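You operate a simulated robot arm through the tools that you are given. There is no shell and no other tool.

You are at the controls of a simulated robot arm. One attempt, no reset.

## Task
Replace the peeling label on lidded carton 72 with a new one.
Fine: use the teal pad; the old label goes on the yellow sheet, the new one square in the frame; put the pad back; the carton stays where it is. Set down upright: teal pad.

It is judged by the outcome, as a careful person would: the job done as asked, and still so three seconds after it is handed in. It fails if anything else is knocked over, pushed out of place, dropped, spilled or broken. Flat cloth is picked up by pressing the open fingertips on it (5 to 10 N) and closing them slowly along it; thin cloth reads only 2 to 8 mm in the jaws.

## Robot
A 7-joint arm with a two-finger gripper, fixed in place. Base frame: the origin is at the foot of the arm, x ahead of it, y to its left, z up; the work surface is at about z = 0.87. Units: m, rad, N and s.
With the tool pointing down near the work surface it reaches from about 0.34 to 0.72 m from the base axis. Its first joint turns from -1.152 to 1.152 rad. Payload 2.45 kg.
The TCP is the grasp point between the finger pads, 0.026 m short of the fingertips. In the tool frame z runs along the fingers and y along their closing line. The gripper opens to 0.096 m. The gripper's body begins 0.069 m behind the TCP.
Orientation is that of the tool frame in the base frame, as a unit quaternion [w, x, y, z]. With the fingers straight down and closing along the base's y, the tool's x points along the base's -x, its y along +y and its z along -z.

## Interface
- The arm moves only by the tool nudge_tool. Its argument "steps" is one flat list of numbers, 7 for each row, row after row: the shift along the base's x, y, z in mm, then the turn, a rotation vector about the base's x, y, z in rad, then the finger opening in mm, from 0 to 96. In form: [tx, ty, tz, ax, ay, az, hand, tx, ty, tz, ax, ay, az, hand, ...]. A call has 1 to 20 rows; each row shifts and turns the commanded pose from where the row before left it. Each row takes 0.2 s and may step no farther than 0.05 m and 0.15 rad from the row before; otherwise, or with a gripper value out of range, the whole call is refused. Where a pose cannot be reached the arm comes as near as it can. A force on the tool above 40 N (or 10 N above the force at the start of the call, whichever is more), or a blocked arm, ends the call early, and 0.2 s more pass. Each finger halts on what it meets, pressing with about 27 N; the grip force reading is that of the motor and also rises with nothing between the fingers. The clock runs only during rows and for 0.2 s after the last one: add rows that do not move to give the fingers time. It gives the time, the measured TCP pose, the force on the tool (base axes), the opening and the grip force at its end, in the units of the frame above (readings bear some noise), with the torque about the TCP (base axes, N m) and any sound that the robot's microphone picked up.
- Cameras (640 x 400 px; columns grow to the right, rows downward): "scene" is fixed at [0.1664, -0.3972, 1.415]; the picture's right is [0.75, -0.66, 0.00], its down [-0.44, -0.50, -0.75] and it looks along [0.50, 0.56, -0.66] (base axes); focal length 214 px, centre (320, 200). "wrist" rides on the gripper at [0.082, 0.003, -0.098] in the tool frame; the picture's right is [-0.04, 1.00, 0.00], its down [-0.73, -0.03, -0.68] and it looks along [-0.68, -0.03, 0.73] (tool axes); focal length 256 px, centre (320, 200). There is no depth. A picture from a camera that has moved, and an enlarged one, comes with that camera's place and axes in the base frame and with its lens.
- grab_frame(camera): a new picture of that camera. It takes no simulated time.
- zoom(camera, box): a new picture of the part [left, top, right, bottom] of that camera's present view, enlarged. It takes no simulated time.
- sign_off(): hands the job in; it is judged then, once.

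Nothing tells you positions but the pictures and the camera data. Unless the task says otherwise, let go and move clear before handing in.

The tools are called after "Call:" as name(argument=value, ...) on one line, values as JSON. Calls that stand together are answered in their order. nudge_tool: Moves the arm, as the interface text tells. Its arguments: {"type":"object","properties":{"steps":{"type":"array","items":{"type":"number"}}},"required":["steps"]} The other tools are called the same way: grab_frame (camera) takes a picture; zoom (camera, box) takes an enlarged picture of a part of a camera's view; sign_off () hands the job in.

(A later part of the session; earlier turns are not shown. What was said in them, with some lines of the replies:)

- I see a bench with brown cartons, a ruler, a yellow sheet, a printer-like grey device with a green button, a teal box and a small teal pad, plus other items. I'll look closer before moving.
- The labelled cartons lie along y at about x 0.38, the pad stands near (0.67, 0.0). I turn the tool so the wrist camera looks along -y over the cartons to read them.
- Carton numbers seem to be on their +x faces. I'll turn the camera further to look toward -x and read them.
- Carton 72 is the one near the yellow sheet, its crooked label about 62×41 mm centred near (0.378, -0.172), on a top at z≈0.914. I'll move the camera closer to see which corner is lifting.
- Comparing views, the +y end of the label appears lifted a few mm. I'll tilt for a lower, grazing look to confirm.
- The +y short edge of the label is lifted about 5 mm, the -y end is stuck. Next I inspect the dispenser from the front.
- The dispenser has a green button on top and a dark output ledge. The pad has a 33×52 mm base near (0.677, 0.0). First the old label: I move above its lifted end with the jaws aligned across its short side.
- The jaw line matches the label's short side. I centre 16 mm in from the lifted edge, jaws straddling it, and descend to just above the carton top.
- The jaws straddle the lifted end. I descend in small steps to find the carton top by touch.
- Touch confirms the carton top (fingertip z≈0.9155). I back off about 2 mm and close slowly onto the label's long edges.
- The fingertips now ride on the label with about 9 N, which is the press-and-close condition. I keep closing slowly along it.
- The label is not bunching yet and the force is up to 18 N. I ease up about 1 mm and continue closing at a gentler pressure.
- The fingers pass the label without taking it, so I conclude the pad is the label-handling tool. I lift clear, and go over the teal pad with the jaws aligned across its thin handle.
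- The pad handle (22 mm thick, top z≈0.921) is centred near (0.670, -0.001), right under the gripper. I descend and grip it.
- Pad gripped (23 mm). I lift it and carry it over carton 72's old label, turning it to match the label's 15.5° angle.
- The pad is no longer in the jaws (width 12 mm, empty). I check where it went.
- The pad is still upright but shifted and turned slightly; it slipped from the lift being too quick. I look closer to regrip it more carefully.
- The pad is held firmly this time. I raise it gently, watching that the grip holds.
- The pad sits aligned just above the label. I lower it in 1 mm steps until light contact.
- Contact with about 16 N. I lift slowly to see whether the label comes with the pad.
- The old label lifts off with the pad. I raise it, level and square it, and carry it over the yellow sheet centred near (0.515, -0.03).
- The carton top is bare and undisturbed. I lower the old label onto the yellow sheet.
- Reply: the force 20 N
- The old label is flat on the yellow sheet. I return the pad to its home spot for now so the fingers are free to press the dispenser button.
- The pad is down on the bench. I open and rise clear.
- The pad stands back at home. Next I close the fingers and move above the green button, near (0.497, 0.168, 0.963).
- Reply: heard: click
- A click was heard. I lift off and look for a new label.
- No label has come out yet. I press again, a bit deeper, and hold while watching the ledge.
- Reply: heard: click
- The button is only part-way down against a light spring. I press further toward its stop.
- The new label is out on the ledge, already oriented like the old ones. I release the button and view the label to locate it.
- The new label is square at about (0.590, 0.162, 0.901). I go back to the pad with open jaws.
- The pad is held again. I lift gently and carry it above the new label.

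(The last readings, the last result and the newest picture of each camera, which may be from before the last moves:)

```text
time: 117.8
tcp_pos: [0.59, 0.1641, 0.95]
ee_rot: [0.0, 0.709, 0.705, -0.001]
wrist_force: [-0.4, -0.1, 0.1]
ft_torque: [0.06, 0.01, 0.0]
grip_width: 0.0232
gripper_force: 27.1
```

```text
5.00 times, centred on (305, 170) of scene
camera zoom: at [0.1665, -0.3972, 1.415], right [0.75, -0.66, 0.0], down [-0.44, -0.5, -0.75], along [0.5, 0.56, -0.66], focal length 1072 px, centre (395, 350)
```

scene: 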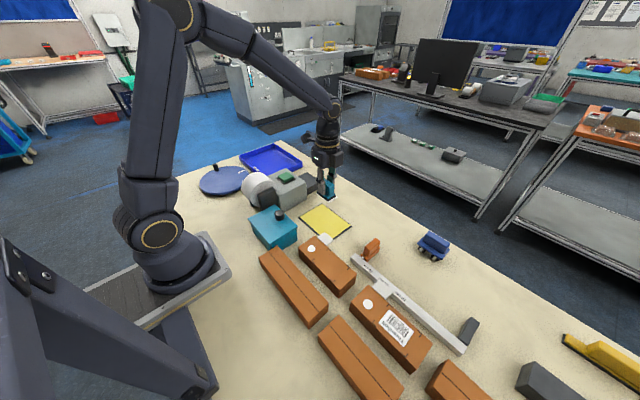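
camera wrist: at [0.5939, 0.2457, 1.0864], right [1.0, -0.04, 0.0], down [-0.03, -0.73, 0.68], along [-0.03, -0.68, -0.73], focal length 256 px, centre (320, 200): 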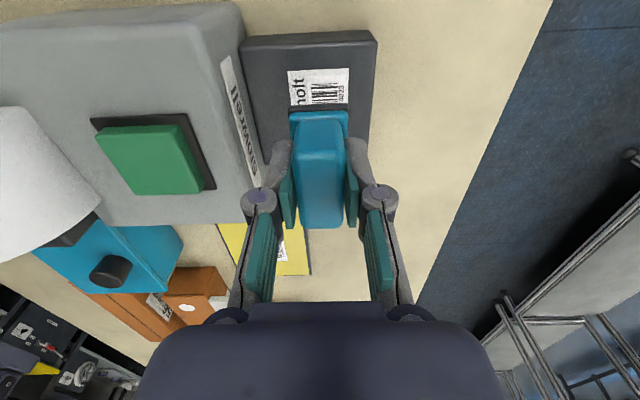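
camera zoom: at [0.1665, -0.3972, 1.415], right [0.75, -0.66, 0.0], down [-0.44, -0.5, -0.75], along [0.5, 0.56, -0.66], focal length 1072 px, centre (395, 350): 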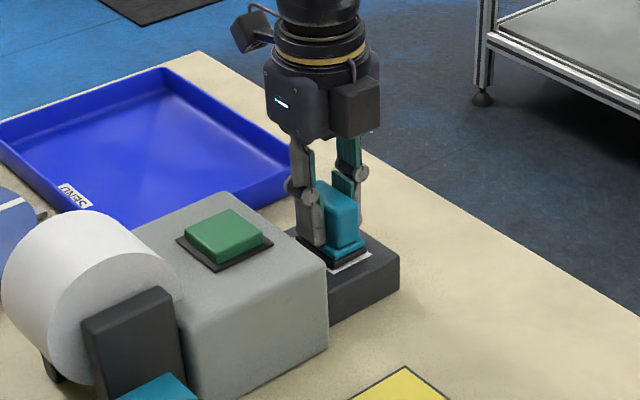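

Call:
nudge_tool(steps=[0, 0, -1, 0, 0, 0, 0, 0, 0, -1, 0, 0, 0, 0, 0, 0, -1, 0, 0, 0, 0, 0, 0, -1, 0, 0, 0, 0, 0, 0, 0, 0, 0, 0, 0])

Call:
nudge_tool(steps=[0, 0, -1, 0, 0, 0, 0, 0, 0, 0, 0, 0, 0, 0])

Call:
zoom(camera="wrist", box=[240, 50, 400, 150])

```text
time: 119.0
tcp_pos: [0.5895, 0.1646, 0.9484]
ee_rot: [0.0, 0.708, 0.706, 0.001]
wrist_force: [-4.3, -0.4, 17.1]
ft_torque: [-0.1, 0.21, -0.02]
grip_width: 0.0233
gripper_force: 26.6
```

```text
time: 119.6
tcp_pos: [0.5903, 0.164, 0.9458]
ee_rot: [0.001, 0.708, 0.706, 0.001]
wrist_force: [-2.3, 0.0, 19.3]
ft_torque: [0.03, 0.06, 0.0]
grip_width: 0.0233
gripper_force: 27.1
```

```text
4.00 times, centred on (320, 100) of wrist
camera zoom: at [0.594, 0.2452, 1.0455], right [1.0, -0.04, 0.0], down [-0.03, -0.73, 0.68], along [-0.03, -0.68, -0.73], focal length 1024 px, centre (320, 600)
```

zoom: 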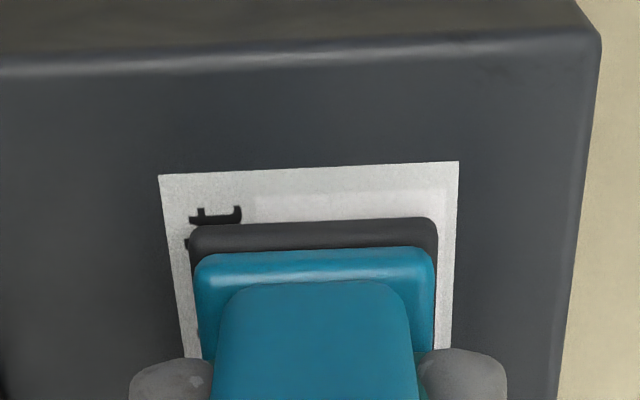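

Good contact with the pad centred on the label. I lift slowly and check it comes along.

Call:
nudge_tool(steps=[0, 0, 0, 0, 0, 0, 0, 0, 0, 1, 0, 0, 0, 0, 0, 0, 1, 0, 0, 0, 0, 0, 0, 1, 0, 0, 0, 0, 0, 0, 2, 0, 0, 0, 0, 0, 0, 4, 0, 0, 0, 0, 0, 0, 8, 0, 0, 0, 0, 0, 0, 12, 0, 0, 0, 0, 0, 0, 12, 0, 0, 0, 0, 0, 0, 12, 0, 0, 0, 0, 0, 0, 12, 0, 0, 0, 0, 0, 0, 10, 0, 0, 0, 0, 0, 0, 6, 0, 0, 0, 0, 0, 0, 3, 0, 0, 0, 0, 0, 0, 0, 0, 0, 0, 0])

Call:
grab_frame(camera="wrist")

Call:
zoom(camera="scene", box=[260, 120, 350, 200])

Call:
zoom(camera="wrist", box=[260, 80, 380, 160])

```text
time: 122.8
tcp_pos: [0.5907, 0.1635, 1.0286]
ee_rot: [0.0, 0.709, 0.706, 0.0]
wrist_force: [0.6, -0.6, -0.1]
ft_torque: [0.01, -0.01, 0.01]
grip_width: 0.0232
gripper_force: 26.9
```

```text
taken
camera wrist: at [0.5942, 0.2453, 1.1285], right [1.0, -0.04, 0.0], down [-0.03, -0.73, 0.68], along [-0.03, -0.68, -0.73], focal length 256 px, centre (320, 200)
```

wrist: 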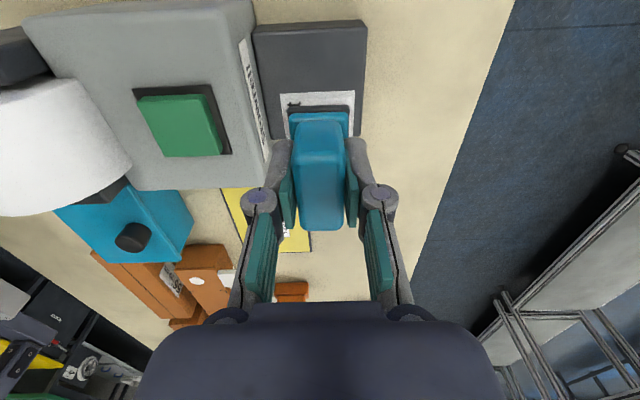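

```text
5.00 times, centred on (305, 160) of scene
camera zoom: at [0.1665, -0.3972, 1.415], right [0.75, -0.66, 0.0], down [-0.44, -0.5, -0.75], along [0.5, 0.56, -0.66], focal length 1072 px, centre (395, 400)
```

zoom: 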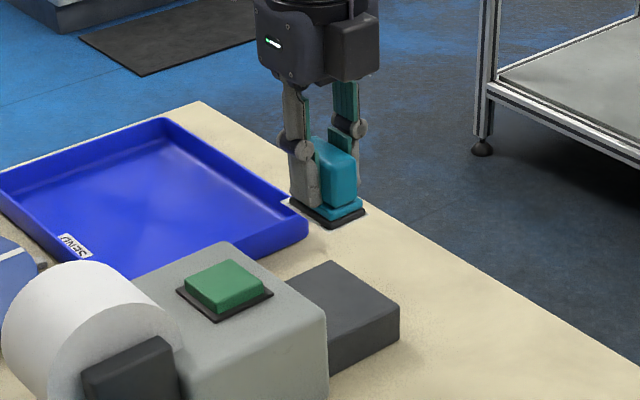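

```text
5.00 times, centred on (320, 120) of wrist
camera zoom: at [0.5942, 0.2453, 1.1285], right [1.0, -0.04, 0.0], down [-0.03, -0.73, 0.68], along [-0.03, -0.68, -0.73], focal length 1280 px, centre (320, 600)
```

zoom: 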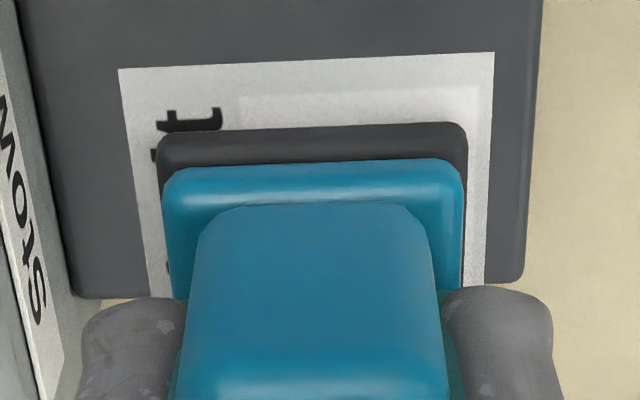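

The new label is on the pad. The frame centre on carton 72 is about (0.389, -0.182); I carry the label there in two smooth legs.

Call:
nudge_tool(steps=[-3, -5.2, 2, 0, 0, 0, 0, -6, -10.4, 2, 0, 0, 0, 0, -8, -13.8, 2, 0, 0, 0, 0, -9.05, -15.5, 2, 0, 0, 0, 0, -9.05, -15.5, 2, 0, 0, 0, 0, -9.05, -15.5, 0, 0, 0, 0, 0, -9.05, -15.5, 0, 0, 0, 0, 0, -9.05, -15.5, 0, 0, 0, 0, 0, -9.05, -15.5, 0, 0, 0, 0, 0, -9.05, -15.5, 0, 0, 0, 0, 0, -8, -13.8, 0, 0, 0, 0, 0, -6, -10.4, 0, 0, 0, 0, 0, -4, -6.9, 0, 0, 0, 0, 0, -2, -3.4, 0, 0, 0, 0, 0, 0, 0, 0, 0, 0, 0, 0])

Call:
nudge_tool(steps=[-3, -5.2, 0, 0, 0, 0, 0, -6, -10.4, 0, 0, 0, 0, 0, -8, -13.8, 0, 0, 0, 0, 0, -9.05, -15.5, 0, 0, 0, 0, 0, -9.05, -15.5, 0, 0, 0, 0, 0, -9.05, -15.5, 0, 0, 0, 0, 0, -9.05, -15.5, 0, 0, 0, 0, 0, -9.05, -15.5, 0, 0, 0, 0, 0, -9.05, -15.5, 0, 0, 0, 0, 0, -9.05, -15.5, 0, 0, 0, 0, 0, -8, -13.8, 0, 0, 0, 0, 0, -6, -10.4, 0, 0, 0, 0, 0, -4, -6.9, 0, 0, 0, 0, 0, -2, -3.4, 0, 0, 0, 0, 0, 0, 0, 0, 0, 0, 0, 0])

Call:
grab_frame(camera="wrist")

Call:
zoom(camera="scene", box=[280, 190, 380, 300])

```text
time: 126.0
tcp_pos: [0.488, -0.0093, 1.0395]
ee_rot: [0.0, 0.708, 0.706, -0.001]
wrist_force: [-0.6, 0.0, -1.2]
ft_torque: [0.0, 0.0, -0.03]
grip_width: 0.0232
gripper_force: 26.9
```

```text
time: 129.2
tcp_pos: [0.3889, -0.1819, 1.0391]
ee_rot: [0.0, 0.708, 0.706, 0.001]
wrist_force: [-0.3, 0.1, -1.0]
ft_torque: [-0.05, 0.0, 0.01]
grip_width: 0.0234
gripper_force: 26.8
```

```text
taken
camera wrist: at [0.3927, -0.0999, 1.1388], right [1.0, -0.04, 0.0], down [-0.03, -0.73, 0.68], along [-0.03, -0.68, -0.73], focal length 256 px, centre (320, 200)
```

wrist: 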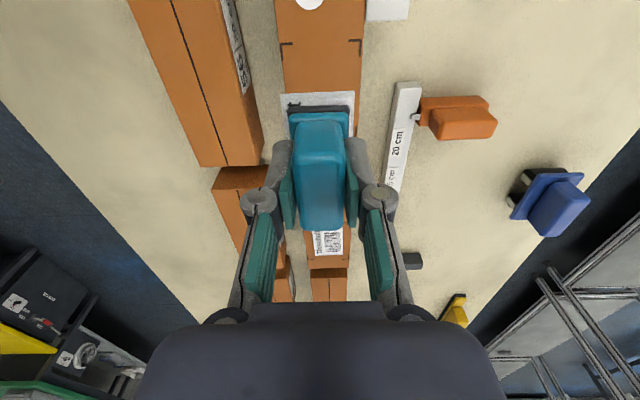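

```text
3.64 times, centred on (330, 245) of scene
camera zoom: at [0.1664, -0.3972, 1.4149], right [0.75, -0.66, 0.0], down [-0.44, -0.5, -0.75], along [0.5, 0.56, -0.66], focal length 780 px, centre (284, 36)
```

zoom: 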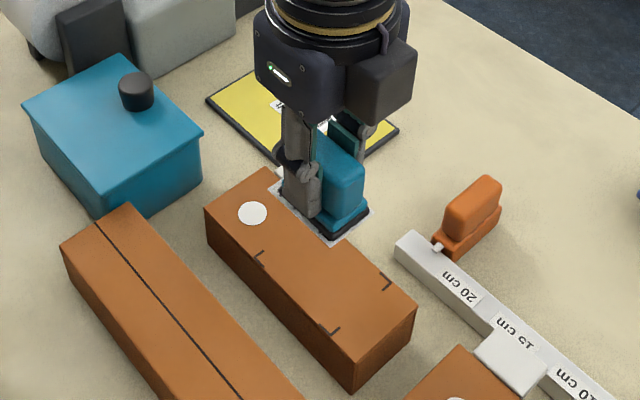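

Call:
zoom(camera="wrist", box=[260, 20, 380, 110])

```text
4.44 times, centred on (320, 65) of wrist
camera zoom: at [0.3927, -0.0999, 1.1388], right [1.0, -0.04, 0.0], down [-0.03, -0.73, 0.68], along [-0.03, -0.68, -0.73], focal length 1138 px, centre (320, 800)
```

zoom: 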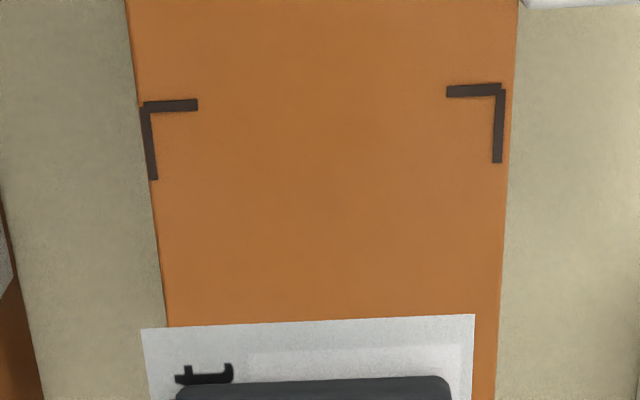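

Call:
nudge_tool(steps=[2, -0.5, -4, 0, 0, 0, 0, 0, 0, -8, 0, 0, 0, 0, 0, 0, -12, 0, 0, 0, 0, 0, 0, -12, 0, 0, 0, 0, 0, 0, -12, 0, 0, 0, 0, 0, 0, -10, 0, 0, 0, 0, 0, 0, -7, 0, 0, 0, 0, 0, 0, -4, 0, 0, 0, 0, 0, 0, 0, 0, 0, 0, 0])

Call:
zoom(camera="wrist", box=[240, 30, 400, 150])

Call:
zoom(camera="scene", box=[290, 220, 370, 300])

```text
time: 131.2
tcp_pos: [0.3901, -0.1818, 0.9704]
ee_rot: [-0.001, 0.708, 0.706, 0.0]
wrist_force: [-0.3, -0.6, -0.5]
ft_torque: [0.04, 0.02, -0.02]
grip_width: 0.0233
gripper_force: 27.6
```

```text
3.33 times, centred on (320, 90) of wrist
camera zoom: at [0.3942, -0.1003, 1.0698], right [1.0, -0.04, 0.0], down [-0.03, -0.73, 0.68], along [-0.03, -0.68, -0.73], focal length 853 px, centre (320, 567)
```

zoom: 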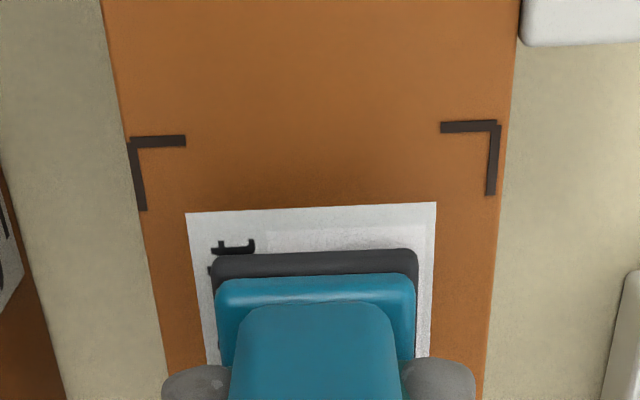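

```text
5.00 times, centred on (330, 260) of scene
camera zoom: at [0.1665, -0.3972, 1.4149], right [0.75, -0.66, 0.0], down [-0.44, -0.5, -0.75], along [0.5, 0.56, -0.66], focal length 1072 px, centre (270, -100)
```

zoom: 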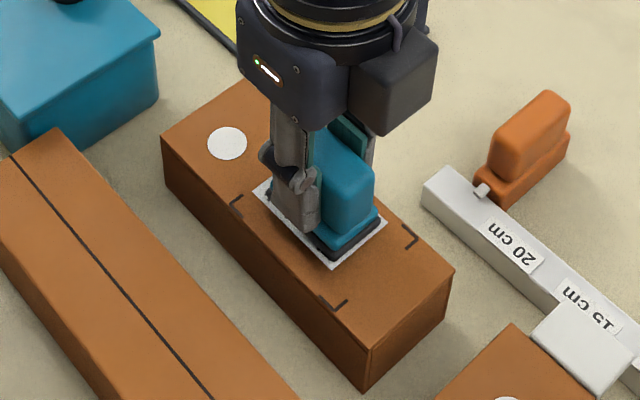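

Small correction: +0.9 mm in x and -1.5 mm in y, then down onto the carton.

Call:
nudge_tool(steps=[0.9, -1.5, 0, 0, 0, 0, 0, 0, 0, -2, 0, 0, 0, 0, 0, 0, -1.5, 0, 0, 0, 0, 0, 0, 0, 0, 0, 0, 0])

Call:
zoom(camera="wrist", box=[240, 30, 400, 150])

```text
time: 132.2
tcp_pos: [0.3911, -0.1834, 0.9674]
ee_rot: [0.0, 0.709, 0.706, 0.0]
wrist_force: [0.5, -0.8, 0.2]
ft_torque: [0.01, 0.02, -0.01]
grip_width: 0.0232
gripper_force: 27.4
```

```text
3.33 times, centred on (320, 90) of wrist
camera zoom: at [0.3953, -0.1017, 1.0663], right [1.0, -0.04, 0.0], down [-0.03, -0.73, 0.68], along [-0.03, -0.68, -0.73], focal length 853 px, centre (320, 567)
```

zoom: 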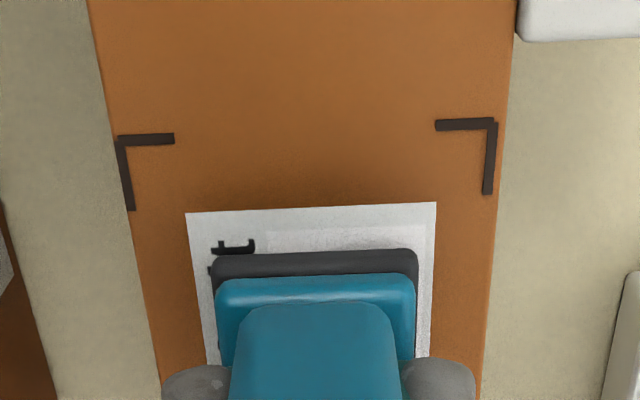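

Call:
nudge_tool(steps=[0, 0, -1, 0, 0, 0, 0, 0, 0, -1, 0, 0, 0, 0, 0, 0, -1, 0, 0, 0, 0, 0, 0, 0, 0, 0, 0, 0])

Call:
zoom(camera="wrist", box=[240, 30, 400, 150])

```text
time: 133.2
tcp_pos: [0.3908, -0.1835, 0.9639]
ee_rot: [0.0, 0.708, 0.706, 0.0]
wrist_force: [-0.2, 0.0, -0.7]
ft_torque: [0.03, -0.02, -0.03]
grip_width: 0.0231
gripper_force: 27.3
```

```text
3.33 times, centred on (320, 90) of wrist
camera zoom: at [0.3953, -0.1016, 1.0631], right [1.0, -0.04, 0.0], down [-0.03, -0.73, 0.68], along [-0.03, -0.68, -0.73], focal length 853 px, centre (320, 567)
```

zoom: 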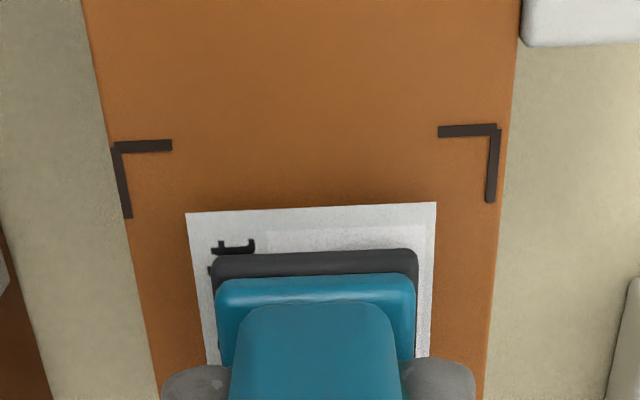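

Call:
nudge_tool(steps=[-0.3, -0.3, -1, 0, 0, 0, 0, 0, 0, 0, 0, 0, 0, 0])

Call:
nudge_tool(steps=[0, 0, -1, 0, 0, 0, 0, 0, 0, 0, 0, 0, 0, 0])

```text
time: 133.8
tcp_pos: [0.3913, -0.1841, 0.9633]
ee_rot: [0.0, 0.709, 0.706, 0.0]
wrist_force: [0.2, 0.8, -0.8]
ft_torque: [0.0, -0.02, 0.01]
grip_width: 0.0229
gripper_force: 26.7
```

```text
time: 134.4
tcp_pos: [0.3905, -0.1839, 0.9614]
ee_rot: [-0.001, 0.709, 0.706, -0.001]
wrist_force: [0.8, 0.3, -1.2]
ft_torque: [-0.02, 0.0, 0.0]
grip_width: 0.0234
gripper_force: 27.4
```

Call:
nudge_tool(steps=[0, 0, -1, 0, 0, 0, 0, 0, 0, 0, 0, 0, 0, 0])

Call:
nudge_tool(steps=[0, 0, -0.7, 0, 0, 0, 0, 0, 0, 0, 0, 0, 0, 0])

```text
time: 135.0
tcp_pos: [0.3909, -0.1836, 0.9611]
ee_rot: [-0.001, 0.709, 0.706, 0.0]
wrist_force: [-0.2, -0.6, -1.4]
ft_torque: [0.0, -0.02, 0.0]
grip_width: 0.023
gripper_force: 26.5
```

```text
time: 135.6
tcp_pos: [0.3923, -0.1835, 0.9607]
ee_rot: [0.0, 0.709, 0.706, 0.0]
wrist_force: [0.8, 0.1, -1.3]
ft_torque: [-0.01, 0.02, 0.04]
grip_width: 0.0233
gripper_force: 27.1
```

Call:
nudge_tool(steps=[0, 0, -0.8, 0, 0, 0, 0, 0, 0, 0, 0, 0, 0, 0])

Call:
nudge_tool(steps=[0, 0, -0.7, 0, 0, 0, 0, 0, 0, 0, 0, 0, 0, 0])

Call:
zoom(camera="wrist", box=[240, 30, 400, 150])

```text
time: 136.2
tcp_pos: [0.3916, -0.1835, 0.9592]
ee_rot: [0.001, 0.708, 0.706, 0.0]
wrist_force: [0.3, 0.2, -0.8]
ft_torque: [0.01, -0.03, -0.02]
grip_width: 0.0234
gripper_force: 26.8
```

```text
time: 136.8
tcp_pos: [0.3909, -0.1842, 0.9581]
ee_rot: [0.0, 0.708, 0.706, 0.0]
wrist_force: [-0.6, -1.0, 5.4]
ft_torque: [0.02, 0.06, -0.01]
grip_width: 0.0233
gripper_force: 26.6
```

```text
3.33 times, centred on (320, 90) of wrist
camera zoom: at [0.3954, -0.1023, 1.0581], right [1.0, -0.04, 0.0], down [-0.03, -0.73, 0.68], along [-0.03, -0.68, -0.73], focal length 853 px, centre (320, 567)
```

zoom: 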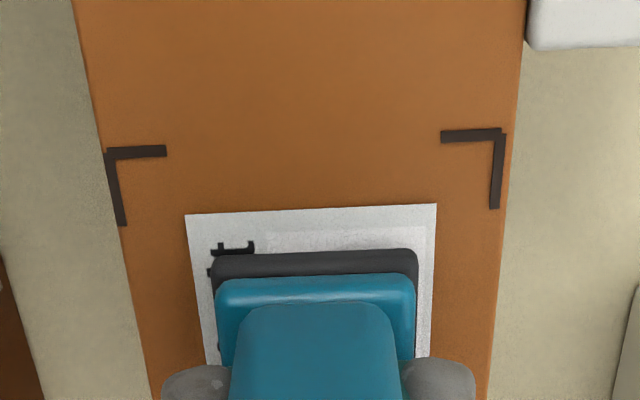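

Light contact, centred in the frame within about half a millimetre. I press firmly to bond it, then lift slowly.

Call:
nudge_tool(steps=[0, 0, -0.7, 0, 0, 0, 0, 0, 0, -0.4, 0, 0, 0, 0, 0, 0, 0, 0, 0, 0, 0, 0, 0, 0, 0, 0, 0, 0, 0, 0, 0, 0, 0, 0, 0])

```text
time: 138.0
tcp_pos: [0.3922, -0.1839, 0.9582]
ee_rot: [0.001, 0.709, 0.706, 0.0]
wrist_force: [-0.7, 0.1, 25.5]
ft_torque: [0.1, 0.08, -0.01]
grip_width: 0.0232
gripper_force: 27.1
```

Call:
nudge_tool(steps=[0, 0, 0.8, 0, 0, 0, 0, 0, 0, 0.8, 0, 0, 0, 0, 0, 0, 1, 0, 0, 0, 0, 0, 0, 1, 0, 0, 0, 0, 0, 0, 1, 0, 0, 0, 0, 0, 0, 2, 0, 0, 0, 0, 0, 0, 4, 0, 0, 0, 0, 0, 0, 4, 0, 0, 0, 0, 0, 0, 0, 0, 0, 0, 0])

Call:
zoom(camera="wrist", box=[240, 30, 400, 150])

Call:
zoom(camera="scene", box=[290, 220, 370, 300])

```text
time: 140.0
tcp_pos: [0.3911, -0.1835, 0.9735]
ee_rot: [0.0, 0.709, 0.705, 0.0]
wrist_force: [-0.5, -0.5, -0.5]
ft_torque: [-0.02, 0.01, 0.01]
grip_width: 0.0234
gripper_force: 27.3
```

```text
3.33 times, centred on (320, 90) of wrist
camera zoom: at [0.3956, -0.102, 1.0716], right [1.0, -0.04, 0.0], down [-0.03, -0.73, 0.68], along [-0.03, -0.68, -0.73], focal length 853 px, centre (320, 567)
```

zoom: 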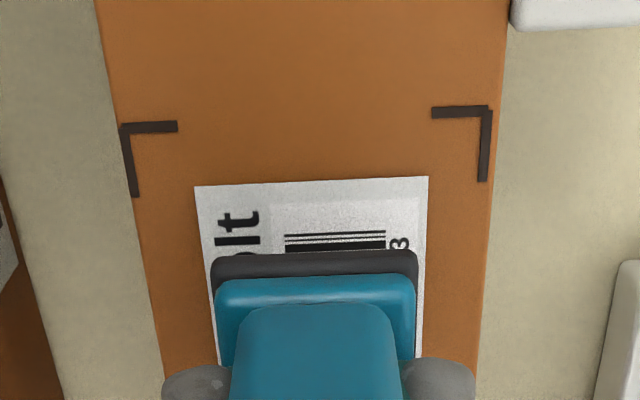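

```text
5.00 times, centred on (330, 260) of scene
camera zoom: at [0.1664, -0.3972, 1.4149], right [0.75, -0.66, 0.0], down [-0.44, -0.5, -0.75], along [0.5, 0.56, -0.66], focal length 1072 px, centre (270, -100)
```

zoom: 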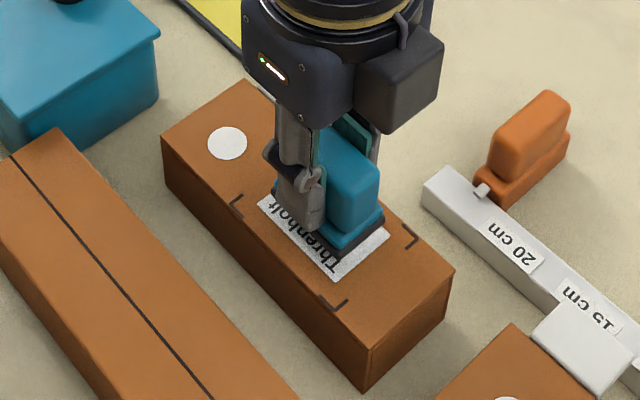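

The new label stays on the carton. I raise the pad and carry it back home.

Call:
nudge_tool(steps=[0, 0, 4, 0, 0, 0, 0, 0, 0, 8, 0, 0, 0, 0, 0, 0, 12, 0, 0, 0, 0, 0, 0, 12, 0, 0, 0, 0, 0, 0, 12, 0, 0, 0, 0, 0, 0, 8, 0, 0, 0, 0, 0, 0, 4, 0, 0, 0, 0, 0, 0, 0, 0, 0, 0, 0])

Call:
nudge_tool(steps=[4.2, 2.8, 0, 0, 0, 0, 0, 8.3, 5.5, 0, 0, 0, 0, 0, 11.1, 7.4, 0, 0, 0, 0, 0, 12.5, 8.3, 0, 0, 0, 0, 0, 12.5, 8.3, 0, 0, 0, 0, 0, 12.5, 8.3, 0, 0, 0, 0, 0, 12.5, 8.3, 0, 0, 0, 0, 0, 12.5, 8.3, 0, 0, 0, 0, 0, 12.5, 8.3, 0, 0, 0, 0, 0, 12.5, 8.3, 0, 0, 0, 0, 0, 11.1, 7.4, 0, 0, 0, 0, 0, 8.3, 5.5, 0, 0, 0, 0, 0, 5.6, 3.7, 0, 0, 0, 0, 0, 2.95, 1.55, 0, 0, 0, 0, 0, 0, 0, 0, 0, 0, 0, 0])

Call:
nudge_tool(steps=[4.2, 2.8, 0, 0, 0, 0, 0, 8.3, 5.5, 0, 0, 0, 0, 0, 11.1, 7.4, 0, 0, 0, 0, 0, 12.5, 8.3, 0, 0, 0, 0, 0, 12.5, 8.3, 0, 0, 0, 0, 0, 12.5, 8.3, 0, 0, 0, 0, 0, 12.5, 8.3, 0, 0, 0, 0, 0, 12.5, 8.3, 0, 0, 0, 0, 0, 12.5, 8.3, 0, 0, 0, 0, 0, 12.5, 8.3, 0, 0, 0, 0, 0, 11.1, 7.4, 0, 0, 0, 0, 0, 8.3, 5.5, 0, 0, 0, 0, 0, 5.6, 3.7, 0, 0, 0, 0, 0, 2.95, 1.55, 0, 0, 0, 0, 0, 0, 0, 0, 0, 0, 0, 0])

Call:
grab_frame(camera="wrist")

Call:
zoom(camera="scene", box=[270, 180, 400, 310])

```text
time: 141.8
tcp_pos: [0.3913, -0.1841, 1.0319]
ee_rot: [0.0, 0.708, 0.706, 0.0]
wrist_force: [0.1, -0.1, -1.1]
ft_torque: [0.0, -0.01, 0.01]
grip_width: 0.0234
gripper_force: 26.8
```

```text
time: 145.0
tcp_pos: [0.5296, -0.0917, 1.0317]
ee_rot: [0.001, 0.709, 0.705, 0.0]
wrist_force: [1.0, -0.3, -0.7]
ft_torque: [0.05, 0.0, 0.01]
grip_width: 0.0233
gripper_force: 26.9
```

```text
time: 148.2
tcp_pos: [0.6691, 0.0006, 1.0323]
ee_rot: [0.0, 0.709, 0.706, 0.0]
wrist_force: [-0.1, 0.1, 0.5]
ft_torque: [0.01, 0.02, -0.01]
grip_width: 0.023
gripper_force: 26.7
```

```text
taken
camera wrist: at [0.6735, 0.0819, 1.1314], right [1.0, -0.04, 0.0], down [-0.03, -0.73, 0.68], along [-0.03, -0.68, -0.73], focal length 256 px, centre (320, 200)
```

wrist: 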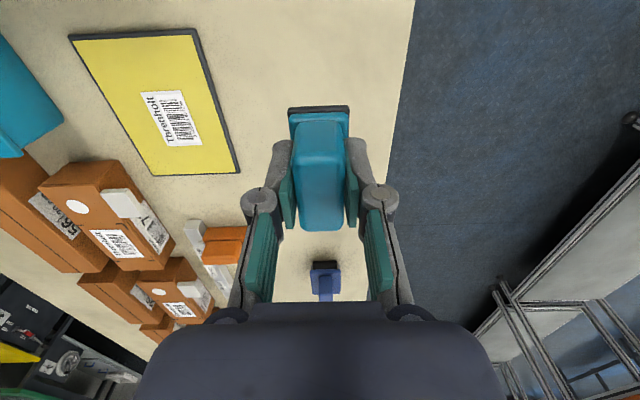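

```text
3.08 times, centred on (335, 245) of scene
camera zoom: at [0.1665, -0.3972, 1.4149], right [0.75, -0.66, 0.0], down [-0.44, -0.5, -0.75], along [0.5, 0.56, -0.66], focal length 660 px, centre (274, 62)
```

zoom: 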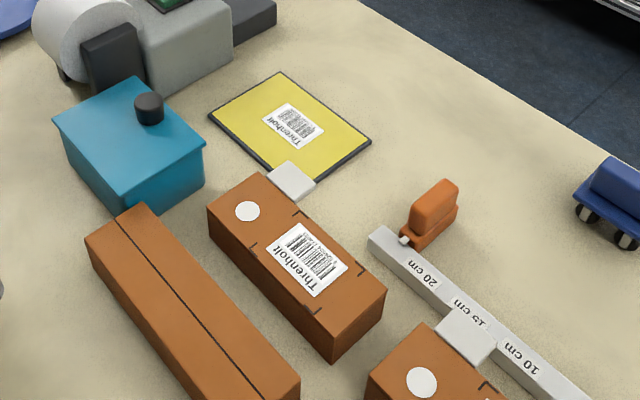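

The new label sits square in the frame. Now I lower the pad to its home spot.

Call:
nudge_tool(steps=[0, 0, -4, 0, 0, 0, 0, 0, 0, -8, 0, 0, 0, 0, 0, 0, -12, 0, 0, 0, 0, 0, 0, -14, 0, 0, 0, 0, 0, 0, -14, 0, 0, 0, 0, 0, 0, -14, 0, 0, 0, 0, 0, 0, -14, 0, 0, 0, 0, 0, 0, -12, 0, 0, 0, 0, 0, 0, -10, 0, 0, 0, 0, 0, 0, -7, 0, 0, 0, 0, 0, 0, -5, 0, 0, 0, 0, 0, 0, -3, 0, 0, 0, 0, 0, 0, -1.8, 0, 0, 0, 0, 0, 0, 0, 0, 0, 0, 0])

Call:
nudge_tool(steps=[0, 0, -0.7, 0, 0, 0, 0, 0, 0, 0, 0, 0, 0, 0])

Call:
nudge_tool(steps=[0, 0, -0.7, 0, 0, 0, 0, 0, 0, 0, 0, 0, 0, 0])

```text
time: 151.2
tcp_pos: [0.6697, 0.0, 0.9139]
ee_rot: [0.0, 0.709, 0.706, 0.0]
wrist_force: [-0.1, -0.5, -0.9]
ft_torque: [-0.03, -0.02, 0.01]
grip_width: 0.0228
gripper_force: 27.2
```

```text
time: 151.8
tcp_pos: [0.6691, 0.0005, 0.9127]
ee_rot: [0.0, 0.709, 0.706, -0.001]
wrist_force: [-0.7, 0.9, -0.4]
ft_torque: [-0.01, 0.0, 0.01]
grip_width: 0.0231
gripper_force: 27.4
```

```text
time: 152.4
tcp_pos: [0.6682, 0.0002, 0.9132]
ee_rot: [0.001, 0.708, 0.706, 0.0]
wrist_force: [0.4, -0.3, -1.0]
ft_torque: [-0.01, 0.0, 0.03]
grip_width: 0.0231
gripper_force: 27.0
```

Call:
nudge_tool(steps=[0, 0, -0.8, 0, 0, 0, 0, 0, 0, 0, 0, 0, 0, 0])

Call:
nudge_tool(steps=[0, 0, -0.8, 0, 0, 0, 0, 0, 0, 0, 0, 0, 0, 0])

Call:
nudge_tool(steps=[0, 0, -0.8, 0, 0, 0, 0, 0, 0, 0, 0, 0, 0, 0])

```text
time: 153.0
tcp_pos: [0.6695, 0.0005, 0.911]
ee_rot: [0.0, 0.708, 0.706, 0.0]
wrist_force: [-0.6, 0.0, -0.8]
ft_torque: [-0.01, 0.01, 0.02]
grip_width: 0.0229
gripper_force: 27.1
```

```text
time: 153.6
tcp_pos: [0.6695, 0.0003, 0.9111]
ee_rot: [0.001, 0.708, 0.706, 0.002]
wrist_force: [-0.5, 0.5, -0.5]
ft_torque: [-0.04, 0.03, 0.02]
grip_width: 0.0231
gripper_force: 27.4
```

```text
time: 154.2
tcp_pos: [0.6679, 0.0001, 0.9102]
ee_rot: [0.0, 0.708, 0.706, 0.0]
wrist_force: [-0.9, 0.1, -0.2]
ft_torque: [0.01, 0.01, -0.01]
grip_width: 0.0232
gripper_force: 27.1
```

Call:
nudge_tool(steps=[0, 0, -0.6, 0, 0, 0, 0, 0, 0, 0, 0, 0, 0, 0])

Call:
nudge_tool(steps=[0, 0, -0.6, 0, 0, 0, 0, 0, 0, 0, 0, 0, 0, 0])

Call:
zoom(camera="scene", box=[310, 150, 390, 220])

```text
time: 154.8
tcp_pos: [0.6692, 0.0003, 0.9093]
ee_rot: [0.0, 0.708, 0.706, 0.0]
wrist_force: [-1.9, -0.6, 5.4]
ft_torque: [0.02, 0.1, -0.01]
grip_width: 0.0232
gripper_force: 27.2
```

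```text
time: 155.4
tcp_pos: [0.6695, 0.0001, 0.91]
ee_rot: [0.001, 0.709, 0.706, 0.001]
wrist_force: [-6.3, -0.7, 18.2]
ft_torque: [0.01, 0.22, 0.0]
grip_width: 0.0233
gripper_force: 27.0
```

```text
5.71 times, centred on (350, 185) of scene
camera zoom: at [0.1659, -0.3973, 1.415], right [0.75, -0.66, 0.0], down [-0.44, -0.5, -0.75], along [0.5, 0.56, -0.66], focal length 1226 px, centre (149, 286)
```

zoom: 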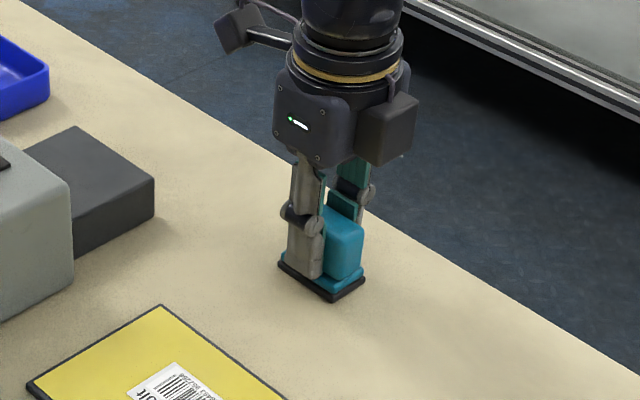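

The pad rests on the bench. I relieve the pressure, open, and rise clear.

Call:
nudge_tool(steps=[0, 0, 0.9, 0, 0, 0, 0, 0, 0, 0, 0, 0, 0, 24, 0, 0, 0, 0, 0, 0, 28, 0, 0, 0, 0, 0, 0, 34, 0, 0, 0, 0, 0, 0, 42, 0, 0, 0, 0, 0, 0, 50, 0, 0, 0, 0, 0, 0, 50, 0, 0, 10, 0, 0, 0, 50, 0, 0, 20, 0, 0, 0, 50, 0, 0, 30, 0, 0, 0, 50, 0, 0, 40, 0, 0, 0, 50, 0, 0, 40, 0, 0, 0, 50, 0, 0, 0, 0, 0, 0, 50])

Call:
grab_frame(camera="wrist")

Call:
zoom(camera="wrist", box=[260, 30, 380, 150])

Call:
zoom(camera="scene", box=[330, 170, 370, 215])

```text
time: 158.2
tcp_pos: [0.6699, -0.0006, 1.0506]
ee_rot: [0.001, 0.708, 0.706, 0.0]
wrist_force: [-0.5, -0.9, 0.0]
ft_torque: [-0.02, 0.0, 0.0]
grip_width: 0.0501
gripper_force: 0.2
```

```text
taken
camera wrist: at [0.6739, 0.0812, 1.1495], right [1.0, -0.04, 0.0], down [-0.03, -0.73, 0.68], along [-0.03, -0.68, -0.73], focal length 256 px, centre (320, 200)
```

wrist: 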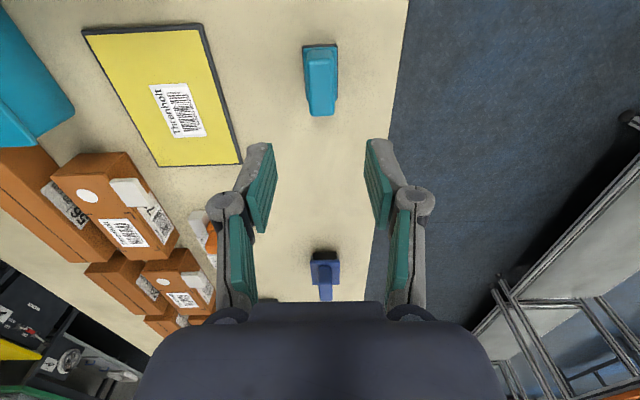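

```text
3.33 times, centred on (320, 90) of wrist
camera zoom: at [0.6739, 0.0812, 1.1495], right [1.0, -0.04, 0.0], down [-0.03, -0.73, 0.68], along [-0.03, -0.68, -0.73], focal length 853 px, centre (320, 567)
```

zoom: 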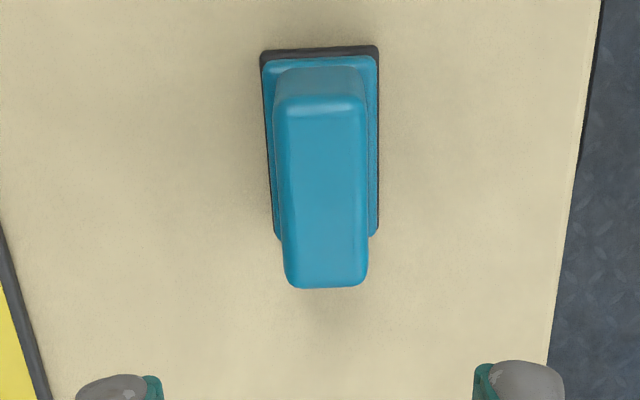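

```text
8.89 times, centred on (350, 192) of scene
camera zoom: at [0.1664, -0.3972, 1.415], right [0.75, -0.66, 0.0], down [-0.44, -0.5, -0.75], along [0.5, 0.56, -0.66], focal length 1906 px, centre (53, 267)
```

zoom: 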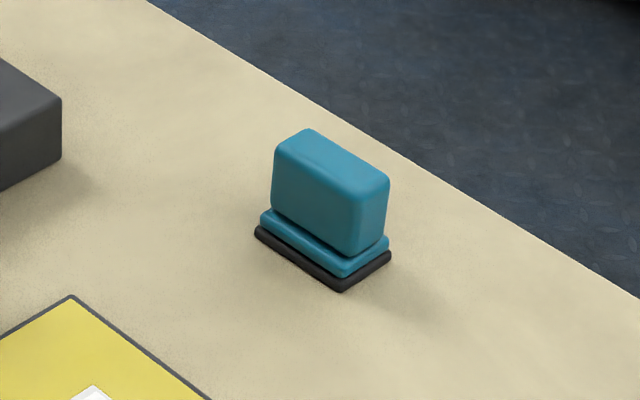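

The pad is back within about a millimetre, upright. I check the new label in the frame from above.

Call:
nudge_tool(steps=[-35, -10, 0, 0, 0, 0, 50, -40, -15, 0, 0, 0, 0, 50, -40, -15, 0, 0, 0, 0, 50, -40, -15, 0, 0, 0, 0, 50, -40, -15, 0, 0, 0, 0, 50, -40, -15, 0, 0, 0, 0, 50, -40, -15, 0, 0, 0, 0, 50, 0, -10, 0, 0, 0, 0, 50, 0, 0, 0, 0, 0, 0, 50])

Call:
grab_frame(camera="wrist")

Call:
grab_frame(camera="scene")

```text
time: 160.2
tcp_pos: [0.3934, -0.1096, 1.0502]
ee_rot: [0.0, 0.708, 0.706, 0.0]
wrist_force: [0.7, -0.6, 0.0]
ft_torque: [-0.01, 0.01, 0.0]
grip_width: 0.0502
gripper_force: 0.1
```

```text
taken
camera wrist: at [0.398, -0.0285, 1.149], right [1.0, -0.04, 0.0], down [-0.03, -0.73, 0.68], along [-0.03, -0.68, -0.73], focal length 256 px, centre (320, 200)
```

wrist: 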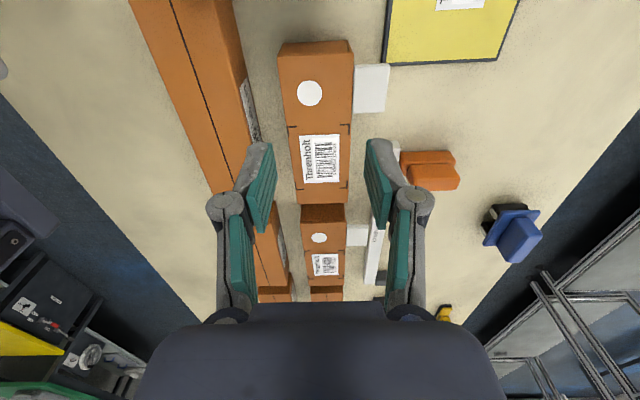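

```text
taken
```

scene: 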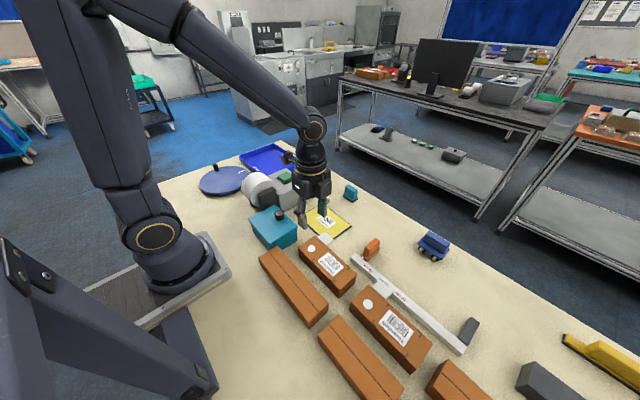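

Call:
zoom(camera="wrist", box=[270, 110, 370, 210])

Call:
zoom(camera="scene", box=[295, 230, 365, 300])

```text
4.00 times, centred on (320, 160) of wrist
camera zoom: at [0.398, -0.0285, 1.149], right [1.0, -0.04, 0.0], down [-0.03, -0.73, 0.68], along [-0.03, -0.68, -0.73], focal length 1024 px, centre (320, 360)
```

zoom: 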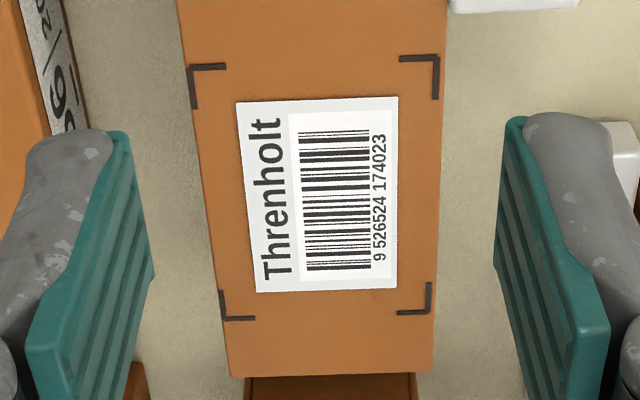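

```text
5.71 times, centred on (330, 265) of scene
camera zoom: at [0.1664, -0.3972, 1.415], right [0.75, -0.66, 0.0], down [-0.44, -0.5, -0.75], along [0.5, 0.56, -0.66], focal length 1226 px, centre (263, -171)
```

zoom: 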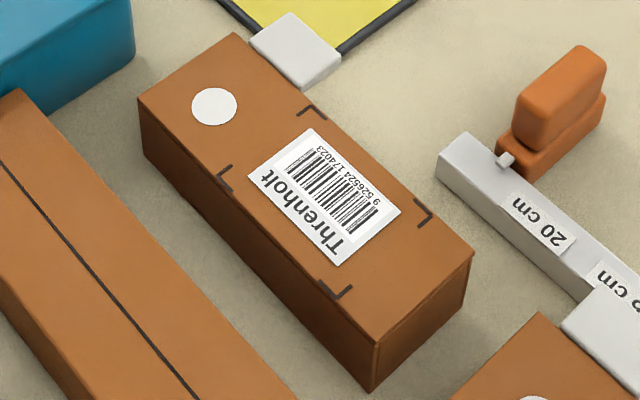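

The new label is square and centred in the frame, the old one is on the yellow sheet, and the pad is back upright. The carton has not moved and the arm is clear, so I hand the job in.

Call:
sign_off()

```text
The job is handed in.
```

I replaced the peeling label on carton 72 and handed the job in. In the last pictures the new label sat square and centred in the frame, to within about half a millimetre.

- **Old label:** flat on the yellow sheet, well inside its edges.
- **Carton 72:** no visible movement between the first and last pictures.
- **Teal pad:** back upright in its place, within about 1 mm of where it started.
- **Slip along the way:** on my first lift the pad slipped out of the grip. It stayed upright but moved about 15 mm and turned slightly. I regripped it, lifted more slowly, and later put it back in place.
- **First try at the old label:** I first tried to take it with the fingertips, pressing on the carton top with up to about 20 N, and it did not come. The pad then picked it up.
- **Dispenser:** the first button press was too shallow, so I pressed again. Only one label came out.
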